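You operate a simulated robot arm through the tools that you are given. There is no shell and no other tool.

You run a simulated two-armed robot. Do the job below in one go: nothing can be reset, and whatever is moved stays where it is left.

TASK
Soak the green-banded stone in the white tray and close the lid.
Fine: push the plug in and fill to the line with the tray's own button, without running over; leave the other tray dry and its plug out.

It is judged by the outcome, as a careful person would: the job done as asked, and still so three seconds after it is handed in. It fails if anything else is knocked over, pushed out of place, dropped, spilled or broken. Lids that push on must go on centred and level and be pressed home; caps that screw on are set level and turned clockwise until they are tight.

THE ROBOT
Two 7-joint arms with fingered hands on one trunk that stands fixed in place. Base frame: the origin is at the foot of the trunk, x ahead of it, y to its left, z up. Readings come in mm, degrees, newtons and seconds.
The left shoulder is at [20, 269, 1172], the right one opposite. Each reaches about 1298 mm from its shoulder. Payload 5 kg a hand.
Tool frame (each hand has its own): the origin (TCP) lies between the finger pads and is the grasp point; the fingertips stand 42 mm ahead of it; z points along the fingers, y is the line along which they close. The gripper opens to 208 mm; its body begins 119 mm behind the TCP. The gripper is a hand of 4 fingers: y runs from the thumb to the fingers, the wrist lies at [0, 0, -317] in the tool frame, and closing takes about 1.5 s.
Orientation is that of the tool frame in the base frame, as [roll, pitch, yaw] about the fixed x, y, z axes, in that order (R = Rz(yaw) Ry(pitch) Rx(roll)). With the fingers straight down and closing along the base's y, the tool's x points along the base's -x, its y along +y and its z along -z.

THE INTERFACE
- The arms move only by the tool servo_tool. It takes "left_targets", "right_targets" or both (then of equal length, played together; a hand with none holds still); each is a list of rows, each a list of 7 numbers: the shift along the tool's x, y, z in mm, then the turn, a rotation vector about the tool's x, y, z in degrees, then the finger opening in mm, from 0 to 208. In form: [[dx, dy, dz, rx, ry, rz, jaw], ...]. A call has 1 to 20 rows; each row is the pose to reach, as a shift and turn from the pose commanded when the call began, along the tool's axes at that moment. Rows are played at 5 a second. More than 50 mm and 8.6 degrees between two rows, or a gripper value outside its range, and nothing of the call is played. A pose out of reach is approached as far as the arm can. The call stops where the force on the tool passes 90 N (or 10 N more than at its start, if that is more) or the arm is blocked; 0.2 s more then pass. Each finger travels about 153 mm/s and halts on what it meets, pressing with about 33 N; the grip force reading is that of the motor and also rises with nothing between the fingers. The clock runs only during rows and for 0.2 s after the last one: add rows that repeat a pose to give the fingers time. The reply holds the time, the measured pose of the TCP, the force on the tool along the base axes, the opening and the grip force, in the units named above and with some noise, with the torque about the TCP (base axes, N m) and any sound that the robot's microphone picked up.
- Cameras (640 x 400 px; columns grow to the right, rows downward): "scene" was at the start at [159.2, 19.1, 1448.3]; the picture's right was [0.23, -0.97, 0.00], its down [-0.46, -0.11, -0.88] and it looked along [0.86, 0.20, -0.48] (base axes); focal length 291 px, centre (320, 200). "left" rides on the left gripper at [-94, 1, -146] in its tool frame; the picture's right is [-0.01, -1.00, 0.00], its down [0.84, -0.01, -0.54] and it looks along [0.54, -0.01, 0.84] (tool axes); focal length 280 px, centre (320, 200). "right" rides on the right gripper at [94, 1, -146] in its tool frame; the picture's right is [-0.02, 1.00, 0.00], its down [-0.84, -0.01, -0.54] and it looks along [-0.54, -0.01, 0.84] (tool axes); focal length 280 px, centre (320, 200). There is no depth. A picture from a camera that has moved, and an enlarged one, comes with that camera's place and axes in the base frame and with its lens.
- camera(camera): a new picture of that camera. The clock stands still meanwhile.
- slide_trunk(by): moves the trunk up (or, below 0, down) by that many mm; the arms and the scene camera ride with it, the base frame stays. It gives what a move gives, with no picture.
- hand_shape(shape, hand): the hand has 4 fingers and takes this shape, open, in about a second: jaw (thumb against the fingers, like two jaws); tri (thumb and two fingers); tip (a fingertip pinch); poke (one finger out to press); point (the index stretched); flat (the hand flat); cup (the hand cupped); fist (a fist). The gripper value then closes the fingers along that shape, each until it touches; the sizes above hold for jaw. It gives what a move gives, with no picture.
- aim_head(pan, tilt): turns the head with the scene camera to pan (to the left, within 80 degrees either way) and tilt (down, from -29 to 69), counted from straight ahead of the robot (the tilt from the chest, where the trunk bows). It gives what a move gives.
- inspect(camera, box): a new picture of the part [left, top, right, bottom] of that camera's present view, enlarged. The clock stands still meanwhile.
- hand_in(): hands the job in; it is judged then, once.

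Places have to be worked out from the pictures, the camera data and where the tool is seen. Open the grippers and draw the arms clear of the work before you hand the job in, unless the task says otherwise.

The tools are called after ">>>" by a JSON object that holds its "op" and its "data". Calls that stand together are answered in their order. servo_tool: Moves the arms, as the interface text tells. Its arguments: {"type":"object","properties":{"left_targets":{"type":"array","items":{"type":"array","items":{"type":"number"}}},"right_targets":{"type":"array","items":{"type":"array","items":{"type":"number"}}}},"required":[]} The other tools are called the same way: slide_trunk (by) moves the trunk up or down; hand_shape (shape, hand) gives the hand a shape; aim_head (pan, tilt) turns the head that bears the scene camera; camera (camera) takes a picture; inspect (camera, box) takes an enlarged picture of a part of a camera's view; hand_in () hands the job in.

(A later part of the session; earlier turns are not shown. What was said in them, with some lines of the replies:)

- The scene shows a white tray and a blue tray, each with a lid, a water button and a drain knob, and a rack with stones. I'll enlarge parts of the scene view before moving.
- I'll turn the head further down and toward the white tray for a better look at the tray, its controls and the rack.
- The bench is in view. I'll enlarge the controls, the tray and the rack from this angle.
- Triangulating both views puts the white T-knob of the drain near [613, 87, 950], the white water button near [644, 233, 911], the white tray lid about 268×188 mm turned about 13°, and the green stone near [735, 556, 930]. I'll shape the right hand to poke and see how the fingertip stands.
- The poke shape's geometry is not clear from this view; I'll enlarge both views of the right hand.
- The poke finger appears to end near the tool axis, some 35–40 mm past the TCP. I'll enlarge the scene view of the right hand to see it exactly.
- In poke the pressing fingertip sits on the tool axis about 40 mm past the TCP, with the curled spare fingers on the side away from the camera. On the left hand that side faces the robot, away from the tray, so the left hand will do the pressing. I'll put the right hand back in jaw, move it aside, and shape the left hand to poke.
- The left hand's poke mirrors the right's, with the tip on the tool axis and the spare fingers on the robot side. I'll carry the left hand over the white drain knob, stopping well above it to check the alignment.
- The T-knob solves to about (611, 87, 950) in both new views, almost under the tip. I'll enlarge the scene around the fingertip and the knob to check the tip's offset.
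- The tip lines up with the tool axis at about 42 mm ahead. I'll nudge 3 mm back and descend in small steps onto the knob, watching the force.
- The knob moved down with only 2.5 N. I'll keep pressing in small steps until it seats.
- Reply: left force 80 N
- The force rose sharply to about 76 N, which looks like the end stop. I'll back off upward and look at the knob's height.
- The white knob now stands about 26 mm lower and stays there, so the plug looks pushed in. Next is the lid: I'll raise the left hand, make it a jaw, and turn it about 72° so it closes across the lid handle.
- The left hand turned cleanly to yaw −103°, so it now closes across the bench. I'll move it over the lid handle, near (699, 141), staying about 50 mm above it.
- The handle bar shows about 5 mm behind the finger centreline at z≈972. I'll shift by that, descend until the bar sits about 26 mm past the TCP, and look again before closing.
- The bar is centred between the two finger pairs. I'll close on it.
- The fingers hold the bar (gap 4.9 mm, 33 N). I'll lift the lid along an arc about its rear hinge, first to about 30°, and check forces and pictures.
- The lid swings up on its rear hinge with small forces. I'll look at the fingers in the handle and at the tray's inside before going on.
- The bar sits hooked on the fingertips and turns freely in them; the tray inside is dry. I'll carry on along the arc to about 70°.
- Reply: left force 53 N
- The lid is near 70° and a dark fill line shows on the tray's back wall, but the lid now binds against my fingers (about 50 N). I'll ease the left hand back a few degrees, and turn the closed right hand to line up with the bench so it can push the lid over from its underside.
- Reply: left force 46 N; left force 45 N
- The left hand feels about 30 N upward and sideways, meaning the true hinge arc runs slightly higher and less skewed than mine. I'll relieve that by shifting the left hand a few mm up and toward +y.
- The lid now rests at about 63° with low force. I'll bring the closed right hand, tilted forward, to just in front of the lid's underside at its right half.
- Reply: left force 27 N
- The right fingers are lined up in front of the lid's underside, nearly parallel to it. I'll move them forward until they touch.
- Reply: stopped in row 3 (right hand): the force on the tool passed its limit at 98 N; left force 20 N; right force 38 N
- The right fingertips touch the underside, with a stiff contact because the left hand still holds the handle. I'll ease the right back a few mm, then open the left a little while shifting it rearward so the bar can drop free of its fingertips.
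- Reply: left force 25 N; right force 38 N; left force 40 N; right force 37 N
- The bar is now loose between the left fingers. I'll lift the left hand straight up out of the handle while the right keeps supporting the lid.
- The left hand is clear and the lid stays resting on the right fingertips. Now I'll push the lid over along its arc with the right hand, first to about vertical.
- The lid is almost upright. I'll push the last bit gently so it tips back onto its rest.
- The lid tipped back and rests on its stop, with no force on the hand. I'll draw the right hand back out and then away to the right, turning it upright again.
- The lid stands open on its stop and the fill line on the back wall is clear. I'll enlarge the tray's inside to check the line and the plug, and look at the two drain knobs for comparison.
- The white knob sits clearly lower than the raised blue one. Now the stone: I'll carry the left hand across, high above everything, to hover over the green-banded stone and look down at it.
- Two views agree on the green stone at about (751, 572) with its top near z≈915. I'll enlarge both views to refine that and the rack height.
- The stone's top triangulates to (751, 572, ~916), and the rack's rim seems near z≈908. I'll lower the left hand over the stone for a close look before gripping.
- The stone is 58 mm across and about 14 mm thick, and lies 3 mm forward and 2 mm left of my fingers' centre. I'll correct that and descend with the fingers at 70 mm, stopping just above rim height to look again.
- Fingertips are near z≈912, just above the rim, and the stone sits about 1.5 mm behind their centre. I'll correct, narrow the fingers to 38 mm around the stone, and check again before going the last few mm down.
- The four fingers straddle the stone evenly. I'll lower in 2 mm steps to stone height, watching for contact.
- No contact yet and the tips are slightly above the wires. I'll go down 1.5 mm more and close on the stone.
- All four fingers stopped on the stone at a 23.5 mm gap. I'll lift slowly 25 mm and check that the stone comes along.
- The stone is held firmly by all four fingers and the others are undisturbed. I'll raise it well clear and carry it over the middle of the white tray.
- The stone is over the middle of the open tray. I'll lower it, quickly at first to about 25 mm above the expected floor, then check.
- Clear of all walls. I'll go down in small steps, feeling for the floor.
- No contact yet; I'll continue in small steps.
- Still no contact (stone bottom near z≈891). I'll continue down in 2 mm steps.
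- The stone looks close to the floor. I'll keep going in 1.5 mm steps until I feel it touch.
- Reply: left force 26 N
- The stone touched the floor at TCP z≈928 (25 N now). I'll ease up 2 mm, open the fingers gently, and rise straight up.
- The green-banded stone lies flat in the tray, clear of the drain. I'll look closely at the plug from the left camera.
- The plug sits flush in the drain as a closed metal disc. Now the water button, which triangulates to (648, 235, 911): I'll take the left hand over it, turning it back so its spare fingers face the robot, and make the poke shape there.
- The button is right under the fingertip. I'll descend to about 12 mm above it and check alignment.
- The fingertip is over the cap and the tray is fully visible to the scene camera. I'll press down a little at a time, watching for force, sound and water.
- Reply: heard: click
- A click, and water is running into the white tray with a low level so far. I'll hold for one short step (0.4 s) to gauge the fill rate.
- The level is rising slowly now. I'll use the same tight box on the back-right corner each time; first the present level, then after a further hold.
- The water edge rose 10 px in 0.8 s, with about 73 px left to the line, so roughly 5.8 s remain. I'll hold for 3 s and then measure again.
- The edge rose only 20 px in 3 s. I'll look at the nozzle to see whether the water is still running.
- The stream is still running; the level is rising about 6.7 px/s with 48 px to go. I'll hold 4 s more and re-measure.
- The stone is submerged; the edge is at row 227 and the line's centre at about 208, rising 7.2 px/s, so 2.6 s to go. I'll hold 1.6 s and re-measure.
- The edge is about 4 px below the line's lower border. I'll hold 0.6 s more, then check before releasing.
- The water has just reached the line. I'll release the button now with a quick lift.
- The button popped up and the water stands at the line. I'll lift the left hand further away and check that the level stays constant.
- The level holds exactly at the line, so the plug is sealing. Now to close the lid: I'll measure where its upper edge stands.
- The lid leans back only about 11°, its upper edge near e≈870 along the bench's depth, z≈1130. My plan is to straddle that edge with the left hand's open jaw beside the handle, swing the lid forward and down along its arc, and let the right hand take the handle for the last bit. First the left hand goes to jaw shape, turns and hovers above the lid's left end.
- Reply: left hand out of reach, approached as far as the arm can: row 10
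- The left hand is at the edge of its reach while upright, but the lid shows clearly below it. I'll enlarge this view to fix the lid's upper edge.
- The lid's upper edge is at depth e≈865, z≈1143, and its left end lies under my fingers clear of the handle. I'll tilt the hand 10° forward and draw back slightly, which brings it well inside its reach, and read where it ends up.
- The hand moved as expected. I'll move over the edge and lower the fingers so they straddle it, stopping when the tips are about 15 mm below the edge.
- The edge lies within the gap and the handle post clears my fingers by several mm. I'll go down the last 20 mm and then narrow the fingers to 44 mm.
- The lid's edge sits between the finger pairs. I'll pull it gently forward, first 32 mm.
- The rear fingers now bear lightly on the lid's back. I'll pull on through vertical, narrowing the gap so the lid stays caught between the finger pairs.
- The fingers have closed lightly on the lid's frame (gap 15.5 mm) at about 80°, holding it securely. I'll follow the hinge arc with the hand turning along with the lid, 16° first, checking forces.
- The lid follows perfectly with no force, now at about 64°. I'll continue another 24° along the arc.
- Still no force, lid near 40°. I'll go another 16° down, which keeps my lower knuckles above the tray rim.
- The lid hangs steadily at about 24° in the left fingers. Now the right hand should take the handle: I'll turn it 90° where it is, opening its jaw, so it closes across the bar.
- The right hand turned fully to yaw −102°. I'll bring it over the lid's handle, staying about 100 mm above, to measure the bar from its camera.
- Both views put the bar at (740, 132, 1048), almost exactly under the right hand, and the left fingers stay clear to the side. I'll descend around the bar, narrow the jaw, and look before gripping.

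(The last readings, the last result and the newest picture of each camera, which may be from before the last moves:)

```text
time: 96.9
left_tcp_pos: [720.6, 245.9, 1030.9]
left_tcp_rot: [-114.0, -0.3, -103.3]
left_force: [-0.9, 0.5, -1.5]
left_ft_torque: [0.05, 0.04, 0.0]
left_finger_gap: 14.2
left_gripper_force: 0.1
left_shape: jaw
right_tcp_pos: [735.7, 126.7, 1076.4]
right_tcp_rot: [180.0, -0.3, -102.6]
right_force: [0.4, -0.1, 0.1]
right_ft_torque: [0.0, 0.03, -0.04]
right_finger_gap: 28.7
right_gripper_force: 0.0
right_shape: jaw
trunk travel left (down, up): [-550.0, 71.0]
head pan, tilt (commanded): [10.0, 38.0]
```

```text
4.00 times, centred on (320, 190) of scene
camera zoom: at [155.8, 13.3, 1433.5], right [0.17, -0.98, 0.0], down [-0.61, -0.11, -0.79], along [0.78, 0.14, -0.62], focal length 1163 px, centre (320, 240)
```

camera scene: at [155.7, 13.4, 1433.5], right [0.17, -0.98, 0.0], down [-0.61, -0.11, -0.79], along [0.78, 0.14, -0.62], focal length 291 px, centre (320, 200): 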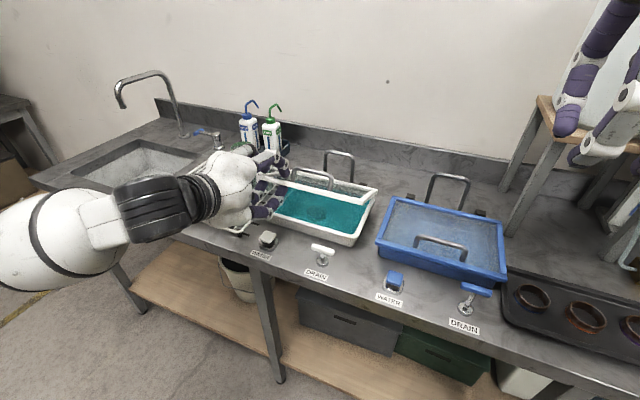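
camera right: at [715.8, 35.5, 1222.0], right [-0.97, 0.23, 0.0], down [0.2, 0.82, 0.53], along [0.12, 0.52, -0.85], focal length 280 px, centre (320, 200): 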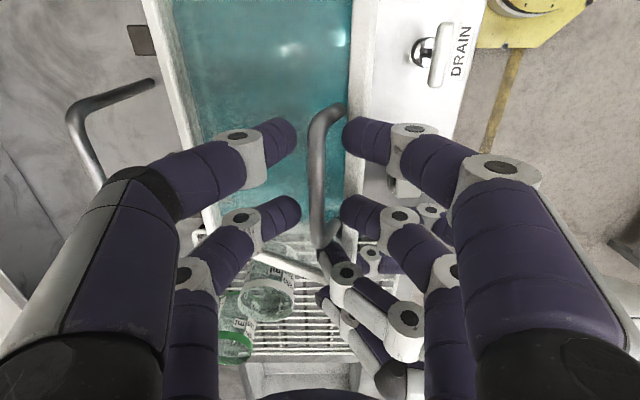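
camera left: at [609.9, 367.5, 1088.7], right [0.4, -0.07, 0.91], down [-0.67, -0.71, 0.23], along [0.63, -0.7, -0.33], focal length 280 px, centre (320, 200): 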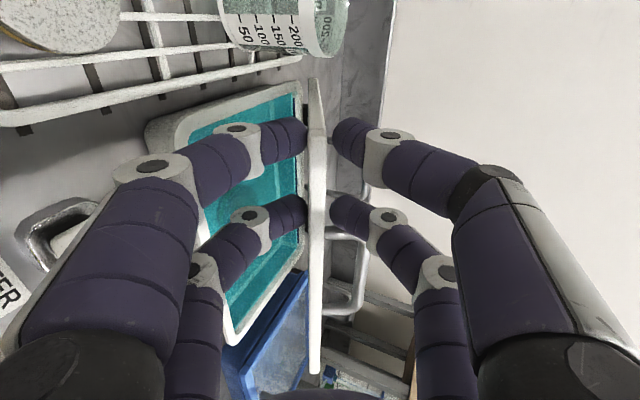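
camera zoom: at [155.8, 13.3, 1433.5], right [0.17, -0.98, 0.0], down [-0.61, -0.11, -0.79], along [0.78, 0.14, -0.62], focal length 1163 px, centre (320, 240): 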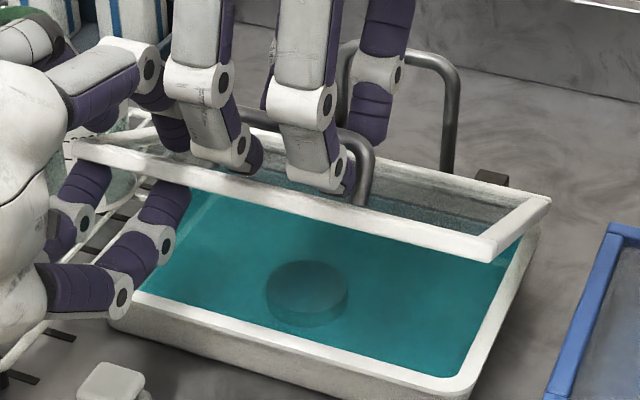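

The bar is centred between the right fingers. I'll lower 4 mm and close on it.

>>> {"op": "servo_tool", "data": {"right_targets": [[0, 0, 2, 0, 0, 0, 28], [0, 0, 4, 0, 0, 0, 28], [0, 0, 4, 0, 0, 0, 16], [0, 0, 4, 0, 0, 0, 6], [0, 0, 4, 0, 0, 0, 0], [0, 0, 4, 0, 0, 0, 0]]}}

>>> {"op": "camera", "data": {"camera": "right"}}

>>> {"op": "inspect", "data": {"camera": "scene", "box": [250, 140, 390, 240]}}

```text
time: 98.3
left_tcp_pos: [720.4, 246.5, 1031.5]
left_tcp_rot: [-114.0, -0.3, -103.3]
left_force: [-0.4, 0.0, -0.4]
left_ft_torque: [0.0, 0.01, -0.01]
left_finger_gap: 14.2
left_gripper_force: 0.1
left_shape: jaw
right_tcp_pos: [736.4, 126.5, 1071.0]
right_tcp_rot: [179.8, -0.3, -102.5]
right_force: [-4.2, 2.0, -5.6]
right_ft_torque: [-0.68, 1.33, -0.61]
right_finger_gap: 4.6
right_gripper_force: 32.9
right_shape: jaw
trunk travel left (down, up): [-550.0, 71.0]
head pan, tilt (commanded): [10.0, 38.0]
```

```text
taken
camera right: at [715.9, 35.9, 1217.5], right [-0.97, 0.23, 0.0], down [0.2, 0.82, 0.53], along [0.12, 0.52, -0.85], focal length 280 px, centre (320, 200)
```

right: 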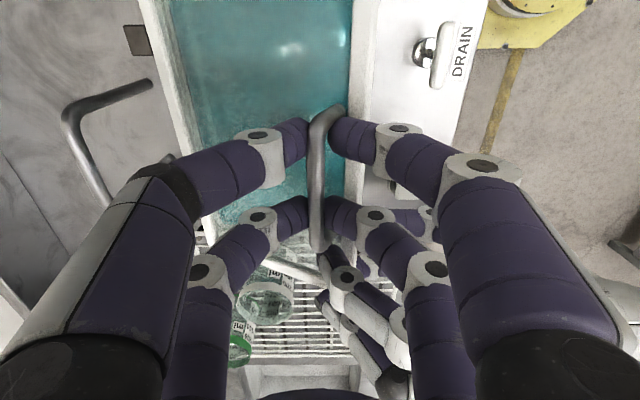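

```text
4.00 times, centred on (320, 190) of scene
camera zoom: at [155.9, 13.6, 1433.5], right [0.17, -0.98, 0.0], down [-0.61, -0.11, -0.79], along [0.78, 0.14, -0.62], focal length 1163 px, centre (320, 240)
```

zoom: 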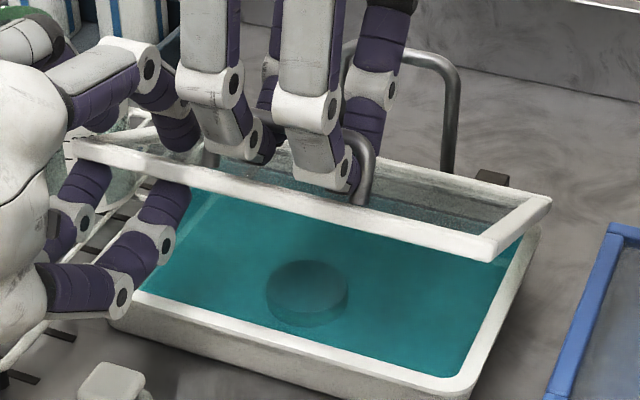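

The right hand now carries the lid by its handle. I'll open the left fingers and draw the left hand straight back out along its own axis.

>>> {"op": "servo_tool", "data": {"left_targets": [[0, 0, 0, 0, 0, 0, 24], [0, 0, 0, 0, 0, 0, 36], [0, 0, 0, 0, 0, 0, 46], [0, 0, 0, 0, 0, 0, 46], [0, 0, -20, 0, 0, 0, 46], [0, 0, -45, 0, 0, 0, 46], [0, 0, -75, 0, 0, 0, 46], [0, 0, -110, 0, 0, 0, 46], [0, 0, -150, 0, 0, 0, 46]]}}

>>> {"op": "inspect", "data": {"camera": "scene", "box": [200, 120, 400, 270]}}

>>> {"op": "camera", "data": {"camera": "right"}}

```text
time: 100.3
left_tcp_pos: [671.0, 275.3, 1109.3]
left_tcp_rot: [-114.1, -0.3, -103.3]
left_force: [-0.2, 0.4, -0.5]
left_ft_torque: [-0.01, -0.12, 0.07]
left_finger_gap: 45.8
left_gripper_force: 0.0
left_shape: jaw
left hand out of reach, approached as far as the arm can: row 7, 8, 9
right_tcp_pos: [738.3, 126.6, 1071.4]
right_tcp_rot: [-180.0, -0.2, -102.6]
right_force: [-2.2, 6.8, -4.2]
right_ft_torque: [-0.47, 1.38, -0.76]
right_finger_gap: 4.3
right_gripper_force: 32.3
right_shape: jaw
trunk travel left (down, up): [-550.0, 71.0]
head pan, tilt (commanded): [10.0, 38.0]
```

```text
2.67 times, centred on (300, 195) of scene
camera zoom: at [155.7, 13.6, 1433.6], right [0.17, -0.98, 0.0], down [-0.61, -0.11, -0.79], along [0.78, 0.14, -0.62], focal length 775 px, centre (373, 213)
```

zoom: 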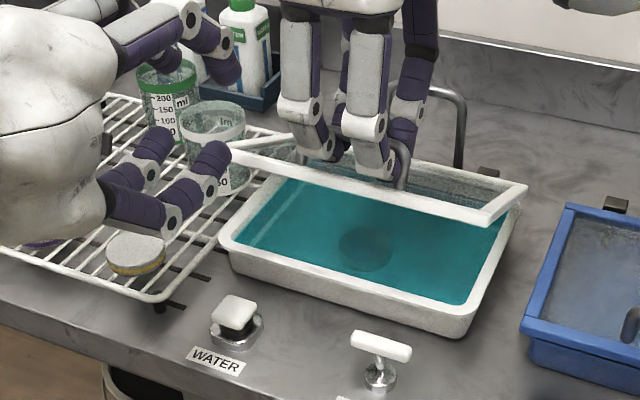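

```text
taken
camera right: at [716.1, 35.7, 1218.1], right [-0.97, 0.23, 0.0], down [0.2, 0.82, 0.54], along [0.12, 0.52, -0.84], focal length 280 px, centre (320, 200)
```

right: 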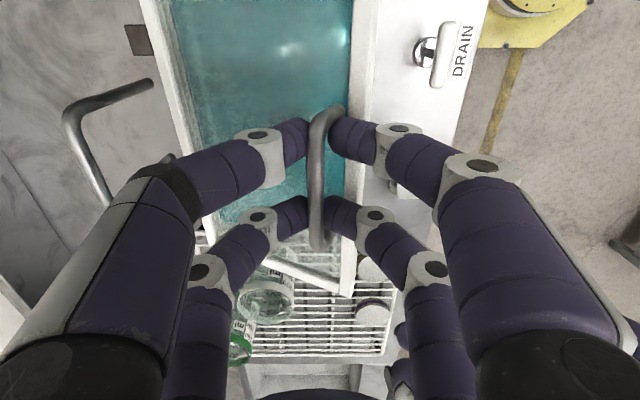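

The left hand is out from under the lid, and the right holds the lid alone. I'll lower it along the arc, first most of the way.

>>> {"op": "servo_tool", "data": {"right_targets": [[0, 4, 5.5, 0, 0, 0, 0], [0, 8, 11, 0, 0, 0, 0], [0, 11.6, 16.8, 0, 0, 0, 0], [0, 15.1, 22.5, 0, 0, 0, 0], [0, 18.3, 28.5, 0, 0, 0, 0], [0, 21.3, 34.6, 0, 0, 0, 0], [0, 24, 40.8, 0, 0, 0, 0], [0, 26.6, 47, 0, 0, 0, 0], [0, 28.9, 53.4, 0, 0, 0, 0]]}}

>>> {"op": "inspect", "data": {"camera": "scene", "box": [230, 150, 400, 270]}}

>>> {"op": "camera", "data": {"camera": "right"}}

```text
time: 102.3
left_tcp_pos: [673.7, 276.2, 1108.2]
left_tcp_rot: [-114.1, -0.3, -103.4]
left_force: [-0.6, 0.4, 0.9]
left_ft_torque: [0.01, 0.03, -0.02]
left_finger_gap: 45.6
left_gripper_force: 0.1
left_shape: jaw
right_tcp_pos: [708.3, 134.0, 1018.6]
right_tcp_rot: [179.9, -0.3, -102.6]
right_force: [8.9, 9.8, -5.7]
right_ft_torque: [-0.3, 0.36, -0.22]
right_finger_gap: 3.4
right_gripper_force: 32.4
right_shape: jaw
trunk travel left (down, up): [-550.0, 71.0]
head pan, tilt (commanded): [10.0, 38.0]
```

```text
3.33 times, centred on (315, 210) of scene
camera zoom: at [156.6, 14.1, 1433.4], right [0.17, -0.98, 0.0], down [-0.61, -0.11, -0.79], along [0.78, 0.14, -0.62], focal length 969 px, centre (337, 167)
```

zoom: 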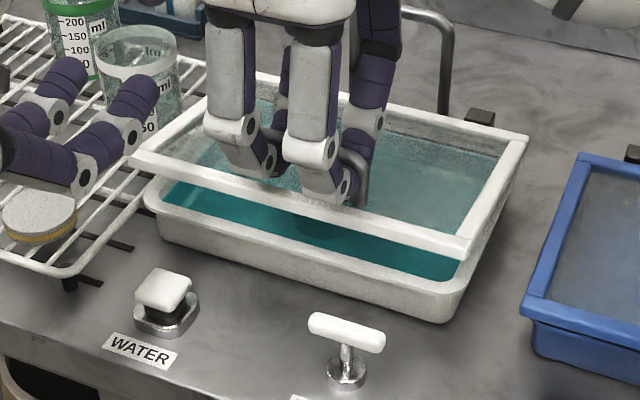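

```text
taken
camera right: at [688.2, 42.4, 1164.2], right [-0.97, 0.23, 0.0], down [0.2, 0.82, 0.53], along [0.12, 0.52, -0.85], focal length 280 px, centre (320, 200)
```

right: 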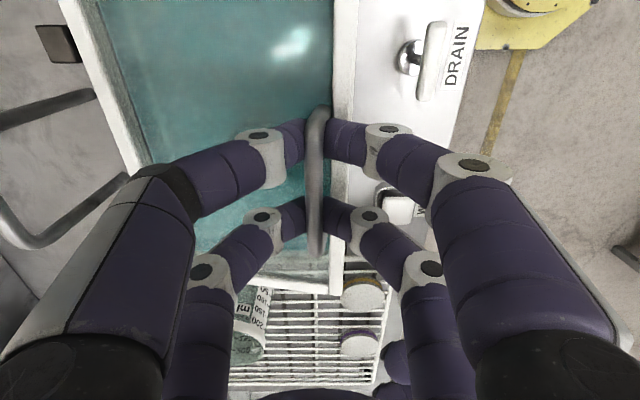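

Only a few degrees remain. I'll lower the rest slowly.

>>> {"op": "servo_tool", "data": {"right_targets": [[0, 1.2, 4, 0, 0, 0, 0], [0, 2.3, 8, 0, 0, 0, 0], [0, 3.4, 12, 0, 0, 0, 0], [0, 4.4, 15.5, 0, 0, 0, 0], [0, 5, 18, 0, 0, 0, 0], [0, 5.4, 20, 0, 0, 0, 0]]}}

>>> {"op": "inspect", "data": {"camera": "scene", "box": [230, 150, 400, 270]}}

```text
time: 103.7
left_tcp_pos: [673.2, 275.1, 1107.9]
left_tcp_rot: [-114.0, -0.3, -103.3]
left_force: [0.4, 0.4, -0.2]
left_ft_torque: [0.01, 0.04, 0.01]
left_finger_gap: 45.9
left_gripper_force: 0.1
left_shape: jaw
right_tcp_pos: [702.6, 134.7, 997.9]
right_tcp_rot: [-180.0, -0.2, -102.5]
right_force: [10.1, 15.0, -2.7]
right_ft_torque: [-0.45, 0.06, 0.03]
right_finger_gap: 3.7
right_gripper_force: 32.9
right_shape: jaw
trunk travel left (down, up): [-550.0, 71.0]
head pan, tilt (commanded): [10.0, 38.0]
```

```text
3.33 times, centred on (315, 210) of scene
camera zoom: at [156.4, 14.3, 1433.4], right [0.17, -0.98, 0.0], down [-0.61, -0.11, -0.79], along [0.78, 0.14, -0.62], focal length 969 px, centre (337, 167)
```

zoom: 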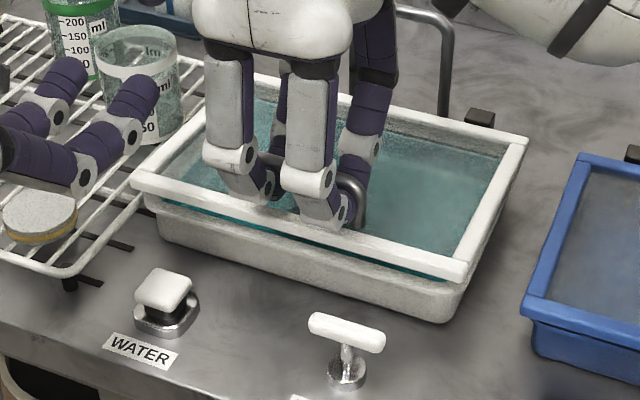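

Almost down; a thin teal strip still shows under the front edge. I'll lower another 6 mm and check.

>>> {"op": "servo_tool", "data": {"right_targets": [[0, 0.5, 2, 0, 0, 0, 0], [0, 1, 4, 0, 0, 0, 0], [0, 1.3, 6, 0, 0, 0, 0]]}}

>>> {"op": "inspect", "data": {"camera": "scene", "box": [250, 170, 390, 260]}}

```text
time: 104.5
left_tcp_pos: [674.1, 276.0, 1107.3]
left_tcp_rot: [-114.0, -0.3, -103.3]
left_force: [0.5, -0.4, -0.3]
left_ft_torque: [0.02, -0.02, 0.0]
left_finger_gap: 46.3
left_gripper_force: 0.1
left_shape: jaw
right_tcp_pos: [701.7, 134.9, 991.8]
right_tcp_rot: [179.9, -0.3, -102.6]
right_force: [10.7, 17.7, -2.1]
right_ft_torque: [-0.43, -0.04, 0.1]
right_finger_gap: 3.5
right_gripper_force: 33.0
right_shape: jaw
trunk travel left (down, up): [-550.0, 71.0]
head pan, tilt (commanded): [10.0, 38.0]
```

```text
4.44 times, centred on (320, 215) of scene
camera zoom: at [156.4, 14.4, 1433.4], right [0.17, -0.98, 0.0], down [-0.61, -0.11, -0.79], along [0.78, 0.14, -0.62], focal length 1292 px, centre (320, 133)
```

zoom: 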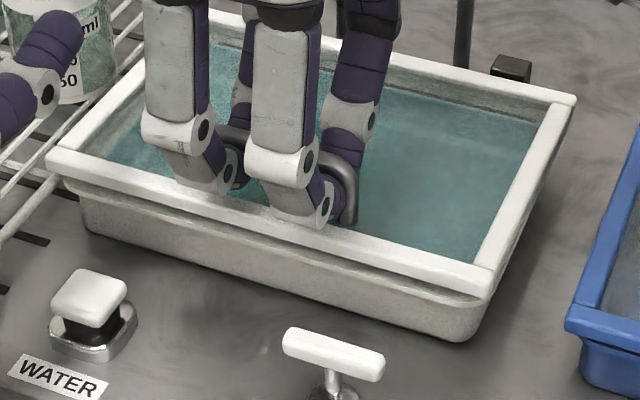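

The lid looks fully down. I'll open the right fingers a little, ease up, then open more and rise straight up clear of the handle.

>>> {"op": "servo_tool", "data": {"right_targets": [[0, 0, 0, 0, 0, 0, 14], [0, 0, 0, 0, 0, 0, 24], [0, 0, -2, 0, 0, 0, 36], [0, 0, -4, 0, 0, 0, 50], [0, 0, -8, 0, 0, 0, 60], [0, 0, -8, 0, 0, 0, 60]]}}

>>> {"op": "camera", "data": {"camera": "right"}}

```text
time: 105.9
left_tcp_pos: [672.9, 275.7, 1108.7]
left_tcp_rot: [-114.1, -0.3, -103.3]
left_force: [0.3, 0.3, 0.3]
left_ft_torque: [-0.01, 0.0, 0.02]
left_finger_gap: 45.8
left_gripper_force: 0.0
left_shape: jaw
right_tcp_pos: [701.9, 132.7, 1000.5]
right_tcp_rot: [179.9, -0.3, -102.5]
right_force: [0.0, -0.9, 0.6]
right_ft_torque: [0.01, -0.01, -0.02]
right_finger_gap: 59.6
right_gripper_force: 0.2
right_shape: jaw
trunk travel left (down, up): [-550.0, 71.0]
head pan, tilt (commanded): [10.0, 38.0]
```

```text
taken
camera right: at [680.9, 42.8, 1146.4], right [-0.97, 0.23, 0.0], down [0.2, 0.82, 0.53], along [0.12, 0.52, -0.85], focal length 280 px, centre (320, 200)
```

right: 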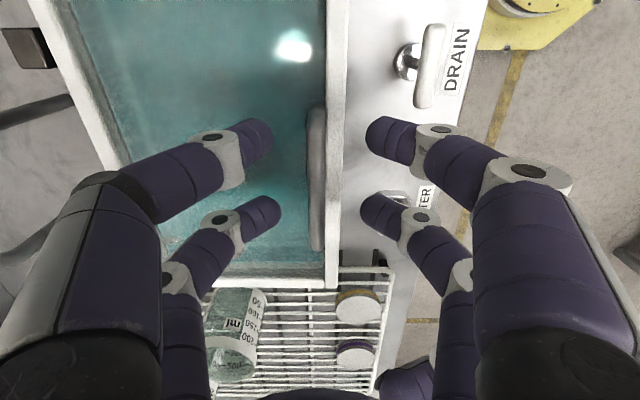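

The right fingers are free of the handle. I'll lift the right hand straight up and then take it back to the right side.

>>> {"op": "servo_tool", "data": {"right_targets": [[0, 0, -20, 0, 0, 0, 60], [0, 0, -50, 0, 0, 0, 60], [0, 0, -90, 0, 0, 0, 60], [0, 0, -135, 0, 0, 0, 60], [0, 0, -180, 0, 0, 0, 60], [40, 8, -210, 0, 0, 0, 60], [80, 16, -230, 0, 0, 0, 60], [120, 24, -250, 0, 0, 0, 60], [160, 32, -265, 0, 0, 0, 60], [200, 40, -280, 0, 0, 0, 60], [240, 48, -290, 0, 0, 0, 60], [280, 56, -295, 0, 0, 0, 60], [320, 64, -295, 0, 0, 0, 60], [360, 72, -295, 0, 0, 0, 60], [400, 80, -295, 0, 0, 0, 60]]}}

>>> {"op": "camera", "data": {"camera": "scene"}}

>>> {"op": "inspect", "data": {"camera": "scene", "box": [250, 160, 400, 270]}}

```text
refused: row 6 steps farther than a row can; nothing moved
```

```text
taken
camera scene: at [155.8, 13.4, 1433.5], right [0.17, -0.98, 0.0], down [-0.61, -0.11, -0.79], along [0.78, 0.14, -0.62], focal length 291 px, centre (320, 200)
```

scene: 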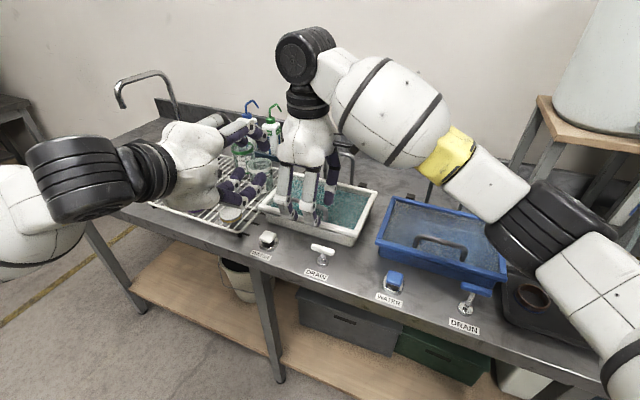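

```text
3.64 times, centred on (325, 215) of scene
camera zoom: at [155.8, 13.4, 1433.5], right [0.17, -0.98, 0.0], down [-0.61, -0.11, -0.79], along [0.78, 0.14, -0.62], focal length 1057 px, centre (302, 146)
```

zoom: 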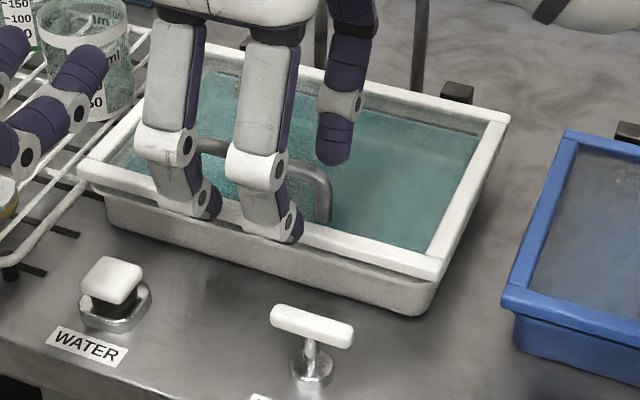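

One step was slightly too long, so nothing moved. I'll resend it with smaller steps.

>>> {"op": "servo_tool", "data": {"right_targets": [[0, 0, -20, 0, 0, 0, 60], [0, 0, -50, 0, 0, 0, 60], [0, 0, -90, 0, 0, 0, 60], [0, 0, -135, 0, 0, 0, 60], [0, 0, -180, 0, 0, 0, 60], [35, 7, -205, 0, 0, 0, 60], [72, 14, -225, 0, 0, 0, 60], [110, 22, -245, 0, 0, 0, 60], [148, 30, -260, 0, 0, 0, 60], [187, 38, -275, 0, 0, 0, 60], [227, 46, -285, 0, 0, 0, 60], [267, 54, -290, 0, 0, 0, 60], [308, 62, -290, 0, 0, 0, 60], [350, 70, -290, 0, 0, 0, 60], [392, 80, -290, 0, 0, 0, 60]]}}

>>> {"op": "camera", "data": {"camera": "scene"}}

>>> {"op": "inspect", "data": {"camera": "scene", "box": [250, 160, 400, 270]}}

```text
time: 109.1
left_tcp_pos: [672.5, 274.1, 1110.9]
left_tcp_rot: [-113.9, -0.2, -103.3]
left_force: [-0.6, -1.1, 0.9]
left_ft_torque: [0.02, 0.05, 0.12]
left_finger_gap: 45.8
left_gripper_force: 0.0
left_shape: jaw
right_tcp_pos: [539.0, -230.4, 1292.9]
right_tcp_rot: [180.0, -0.2, -102.6]
right_force: [-0.7, -1.0, -0.5]
right_ft_torque: [0.17, -0.07, -0.04]
right_finger_gap: 59.8
right_gripper_force: 0.1
right_shape: jaw
trunk travel left (down, up): [-550.0, 71.0]
head pan, tilt (commanded): [10.0, 38.0]
```

```text
taken
camera scene: at [155.0, 12.2, 1433.8], right [0.17, -0.98, 0.0], down [-0.61, -0.11, -0.79], along [0.78, 0.14, -0.61], focal length 291 px, centre (320, 200)
```

scene: 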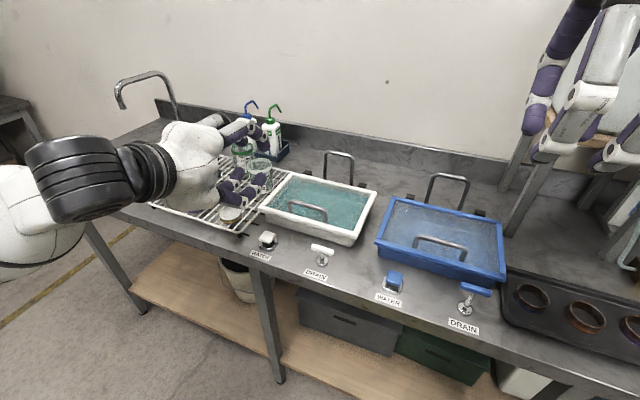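

```text
3.64 times, centred on (325, 215) of scene
camera zoom: at [155.0, 12.2, 1433.8], right [0.17, -0.98, 0.0], down [-0.61, -0.11, -0.79], along [0.78, 0.14, -0.61], focal length 1057 px, centre (302, 146)
```

zoom: 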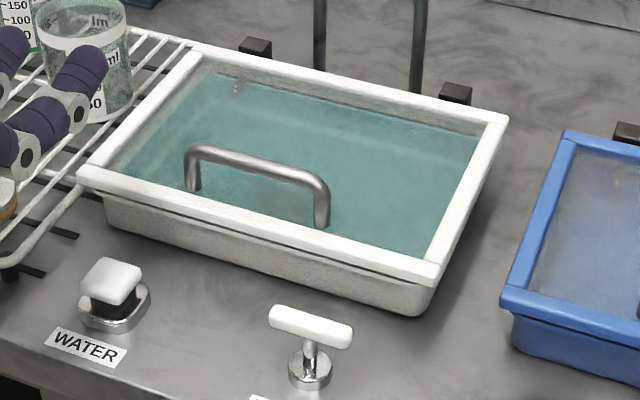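

The lid is closed flush, as it was at the start, with the stone under the water. Now I'll raise the left hand and turn it upright, away from the bench.

>>> {"op": "servo_tool", "data": {"left_targets": [[-1.7, -15.7, -16.7, -7.3, 0, 0, 46], [-3.4, -31.4, -33.4, -14.6, 0, 0, 46], [-5.1, -47.1, -50.1, -21.9, 0, 0, 46], [-6.8, -62.8, -66.8, -29.2, 0, 0, 46], [-8.5, -78.5, -83.5, -36.5, 0, 0, 46], [-10.2, -94.2, -100.2, -43.8, 0, 0, 46], [-11.9, -109.9, -116.9, -51.1, 0, 0, 60], [-13.6, -125.6, -133.6, -58.4, 0, 0, 80], [-15, -141, -150, -66, 0, 0, 100]]}}

>>> {"op": "camera", "data": {"camera": "scene"}}

>>> {"op": "inspect", "data": {"camera": "scene", "box": [140, 130, 320, 270]}}

>>> {"op": "inspect", "data": {"camera": "scene", "box": [250, 160, 400, 270]}}

```text
time: 111.1
left_tcp_pos: [598.5, 307.2, 1300.0]
left_tcp_rot: [180.0, -0.3, -103.3]
left_force: [-0.1, -0.4, -0.2]
left_ft_torque: [0.11, -0.03, 0.03]
left_finger_gap: 99.5
left_gripper_force: 0.0
left_shape: jaw
right_tcp_pos: [539.1, -231.3, 1293.5]
right_tcp_rot: [180.0, -0.1, -102.6]
right_force: [-0.7, -0.9, 1.2]
right_ft_torque: [0.12, -0.15, -0.02]
right_finger_gap: 59.5
right_gripper_force: 0.0
right_shape: jaw
trunk travel left (down, up): [-550.0, 71.0]
head pan, tilt (commanded): [10.0, 38.0]
```

```text
taken
camera scene: at [154.8, 12.3, 1433.7], right [0.17, -0.98, 0.0], down [-0.61, -0.11, -0.79], along [0.78, 0.14, -0.61], focal length 291 px, centre (320, 200)
```

scene: 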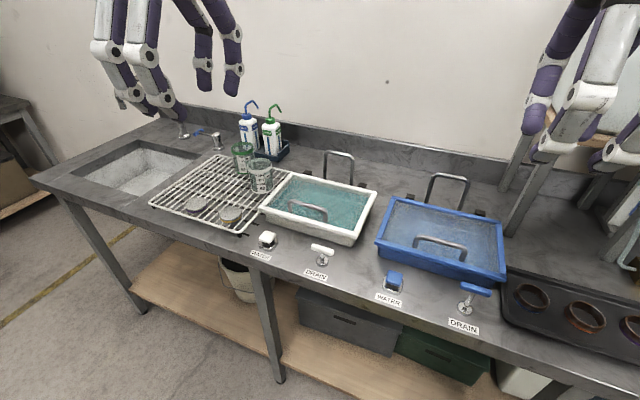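

```text
2.86 times, centred on (230, 200) of scene
camera zoom: at [154.8, 12.3, 1433.7], right [0.17, -0.98, 0.0], down [-0.61, -0.11, -0.79], along [0.78, 0.14, -0.61], focal length 831 px, centre (577, 200)
```

zoom: 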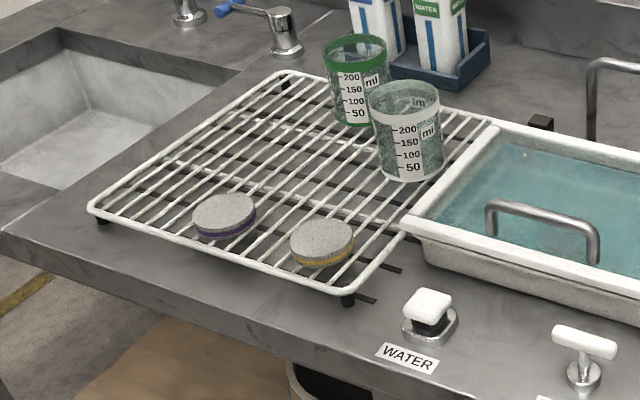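

```text
3.64 times, centred on (325, 215) of scene
camera zoom: at [154.8, 12.3, 1433.7], right [0.17, -0.98, 0.0], down [-0.61, -0.11, -0.79], along [0.78, 0.14, -0.61], focal length 1057 px, centre (302, 146)
```

zoom: 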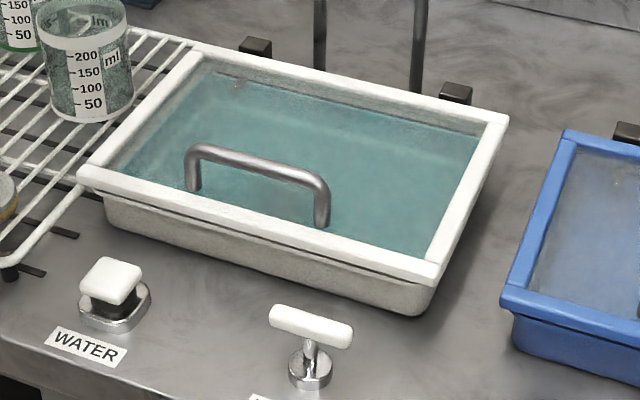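

Everything looks in place. To be sure the lid is fully home, I'll return the head to its starting aim and compare with the very first picture of the closed lid.

>>> {"op": "aim_head", "data": {"pan": 13.2, "tilt": 28.5}}

>>> {"op": "inspect", "data": {"camera": "scene", "box": [260, 200, 420, 350]}}

>>> {"op": "inspect", "data": {"camera": "scene", "box": [380, 220, 560, 400]}}

>>> {"op": "camera", "data": {"camera": "scene"}}

```text
time: 111.8
left_tcp_pos: [598.8, 309.1, 1298.2]
left_tcp_rot: [-179.9, -0.3, -103.2]
left_force: [0.1, -0.1, 0.0]
left_ft_torque: [-0.03, 0.03, -0.01]
left_finger_gap: 99.8
left_gripper_force: 0.0
left_shape: jaw
right_tcp_pos: [540.4, -231.2, 1293.1]
right_tcp_rot: [-180.0, -0.3, -102.5]
right_force: [0.8, -1.2, 0.3]
right_ft_torque: [0.0, 0.0, 0.01]
right_finger_gap: 59.7
right_gripper_force: 0.0
right_shape: jaw
trunk travel left (down, up): [-550.0, 71.0]
head pan, tilt (commanded): [13.2, 28.5]
```

```text
2.67 times, centred on (340, 275) of scene
camera zoom: at [159.3, 19.1, 1448.2], right [0.23, -0.97, 0.0], down [-0.47, -0.11, -0.88], along [0.86, 0.2, -0.48], focal length 775 px, centre (267, 0)
```

zoom: 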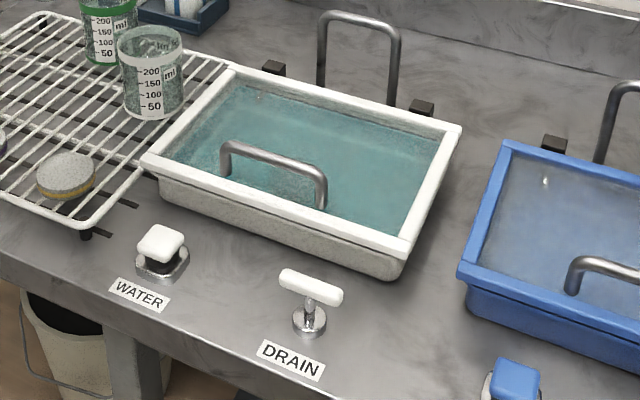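

```text
2.22 times, centred on (470, 310) of scene
camera zoom: at [159.3, 19.1, 1448.2], right [0.23, -0.97, 0.0], down [-0.47, -0.11, -0.88], along [0.86, 0.2, -0.48], focal length 646 px, centre (-13, -44)
```

zoom: 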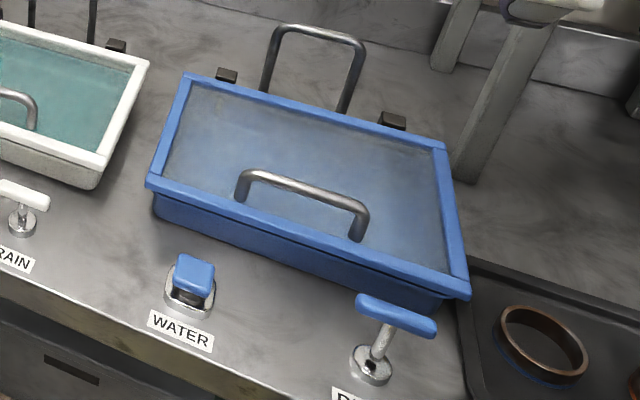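

```text
taken
camera scene: at [159.3, 19.1, 1448.2], right [0.23, -0.97, 0.0], down [-0.47, -0.11, -0.88], along [0.86, 0.2, -0.48], focal length 291 px, centre (320, 200)
```

scene: 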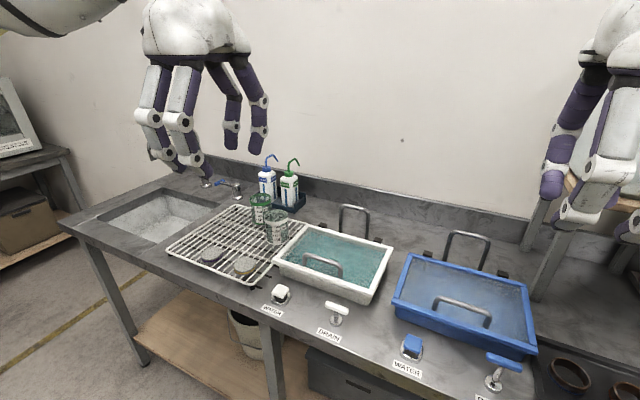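

The lid, handle and trays match the first picture exactly, the white knob is down, and the blue tray is untouched and dry with its plug out. I'll open both hands and draw the arms further back from the bench.

>>> {"op": "servo_tool", "data": {"left_targets": [[0, 30, -12, 0, 0, 0, 130], [0, 60, -24, 0, 0, 0, 170], [0, 90, -35, 0, 0, 0, 208], [0, 90, -35, 0, 0, 0, 208], [0, 90, -35, 0, 0, 0, 208]], "right_targets": [[20, 10, -10, 0, 0, 0, 100], [40, 20, -20, 0, 0, 0, 150], [60, 30, -30, 0, 0, 0, 208], [60, 30, -30, 0, 0, 0, 208], [60, 30, -30, 0, 0, 0, 208]]}}

>>> {"op": "camera", "data": {"camera": "scene"}}

>>> {"op": "inspect", "data": {"camera": "scene", "box": [260, 200, 420, 350]}}

```text
time: 113.0
left_tcp_pos: [509.0, 330.1, 1333.3]
left_tcp_rot: [-179.7, -0.2, -103.3]
left_force: [-2.3, -0.1, 0.9]
left_ft_torque: [0.01, -0.23, 0.0]
left_finger_gap: 207.8
left_gripper_force: 0.1
left_shape: jaw
right_tcp_pos: [495.2, -281.5, 1324.1]
right_tcp_rot: [-179.9, -0.3, -102.6]
right_force: [-1.9, -1.3, 0.9]
right_ft_torque: [0.01, -0.24, 0.04]
right_finger_gap: 208.1
right_gripper_force: 0.0
right_shape: jaw
trunk travel left (down, up): [-550.0, 71.0]
head pan, tilt (commanded): [13.2, 28.5]
```

```text
taken
camera scene: at [157.2, 18.9, 1448.7], right [0.23, -0.97, 0.0], down [-0.46, -0.11, -0.88], along [0.86, 0.2, -0.48], focal length 291 px, centre (320, 200)
```

scene: 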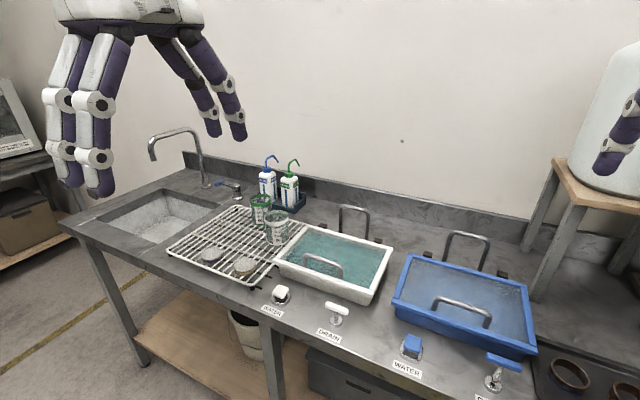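

```text
2.67 times, centred on (340, 275) of scene
camera zoom: at [157.2, 18.9, 1448.7], right [0.23, -0.97, 0.0], down [-0.46, -0.11, -0.88], along [0.86, 0.2, -0.48], focal length 775 px, centre (267, 0)
```

zoom: 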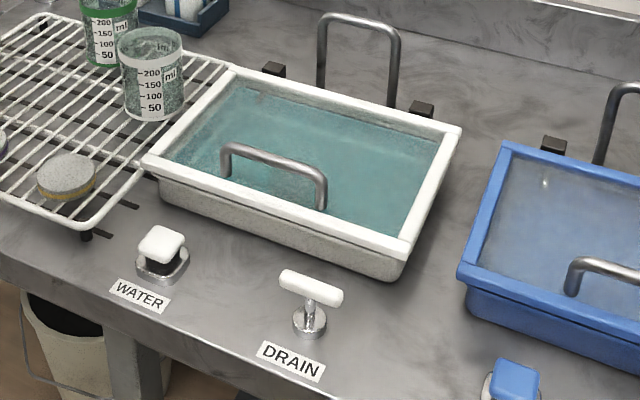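

The white tray is plugged and filled to its line with the green-banded stone under water. Its lid is closed, and both arms are clear with their hands open. Nothing else has moved and the blue tray is untouched, so I'm handing the job in.

>>> {"op": "hand_in", "data": {}}

```text
The job is handed in.
```

The green-banded stone is soaking in the white tray, which is plugged, filled to its line and closed. I've handed the job in and haven't seen the verdict.

- **Plug:** I pushed the white drain knob down until it stopped. The disc sits flush in the drain, and the level held steady after filling.
- **Water:** I filled it with the white tray's own button and let go when the water reached the line. Nothing ran over.
- **Stone:** It lies flat in the middle of the tray, fully under water and clear of the drain.
- **Lid:** It is closed, and it matches the first picture of the tray with its lid shut.
- **Blue tray:** I didn't touch it. It is still dry, and its drain knob is still up.

In the last pictures the other stones, beakers and bottles were where they started. Both hands are open and drawn back from the bench.
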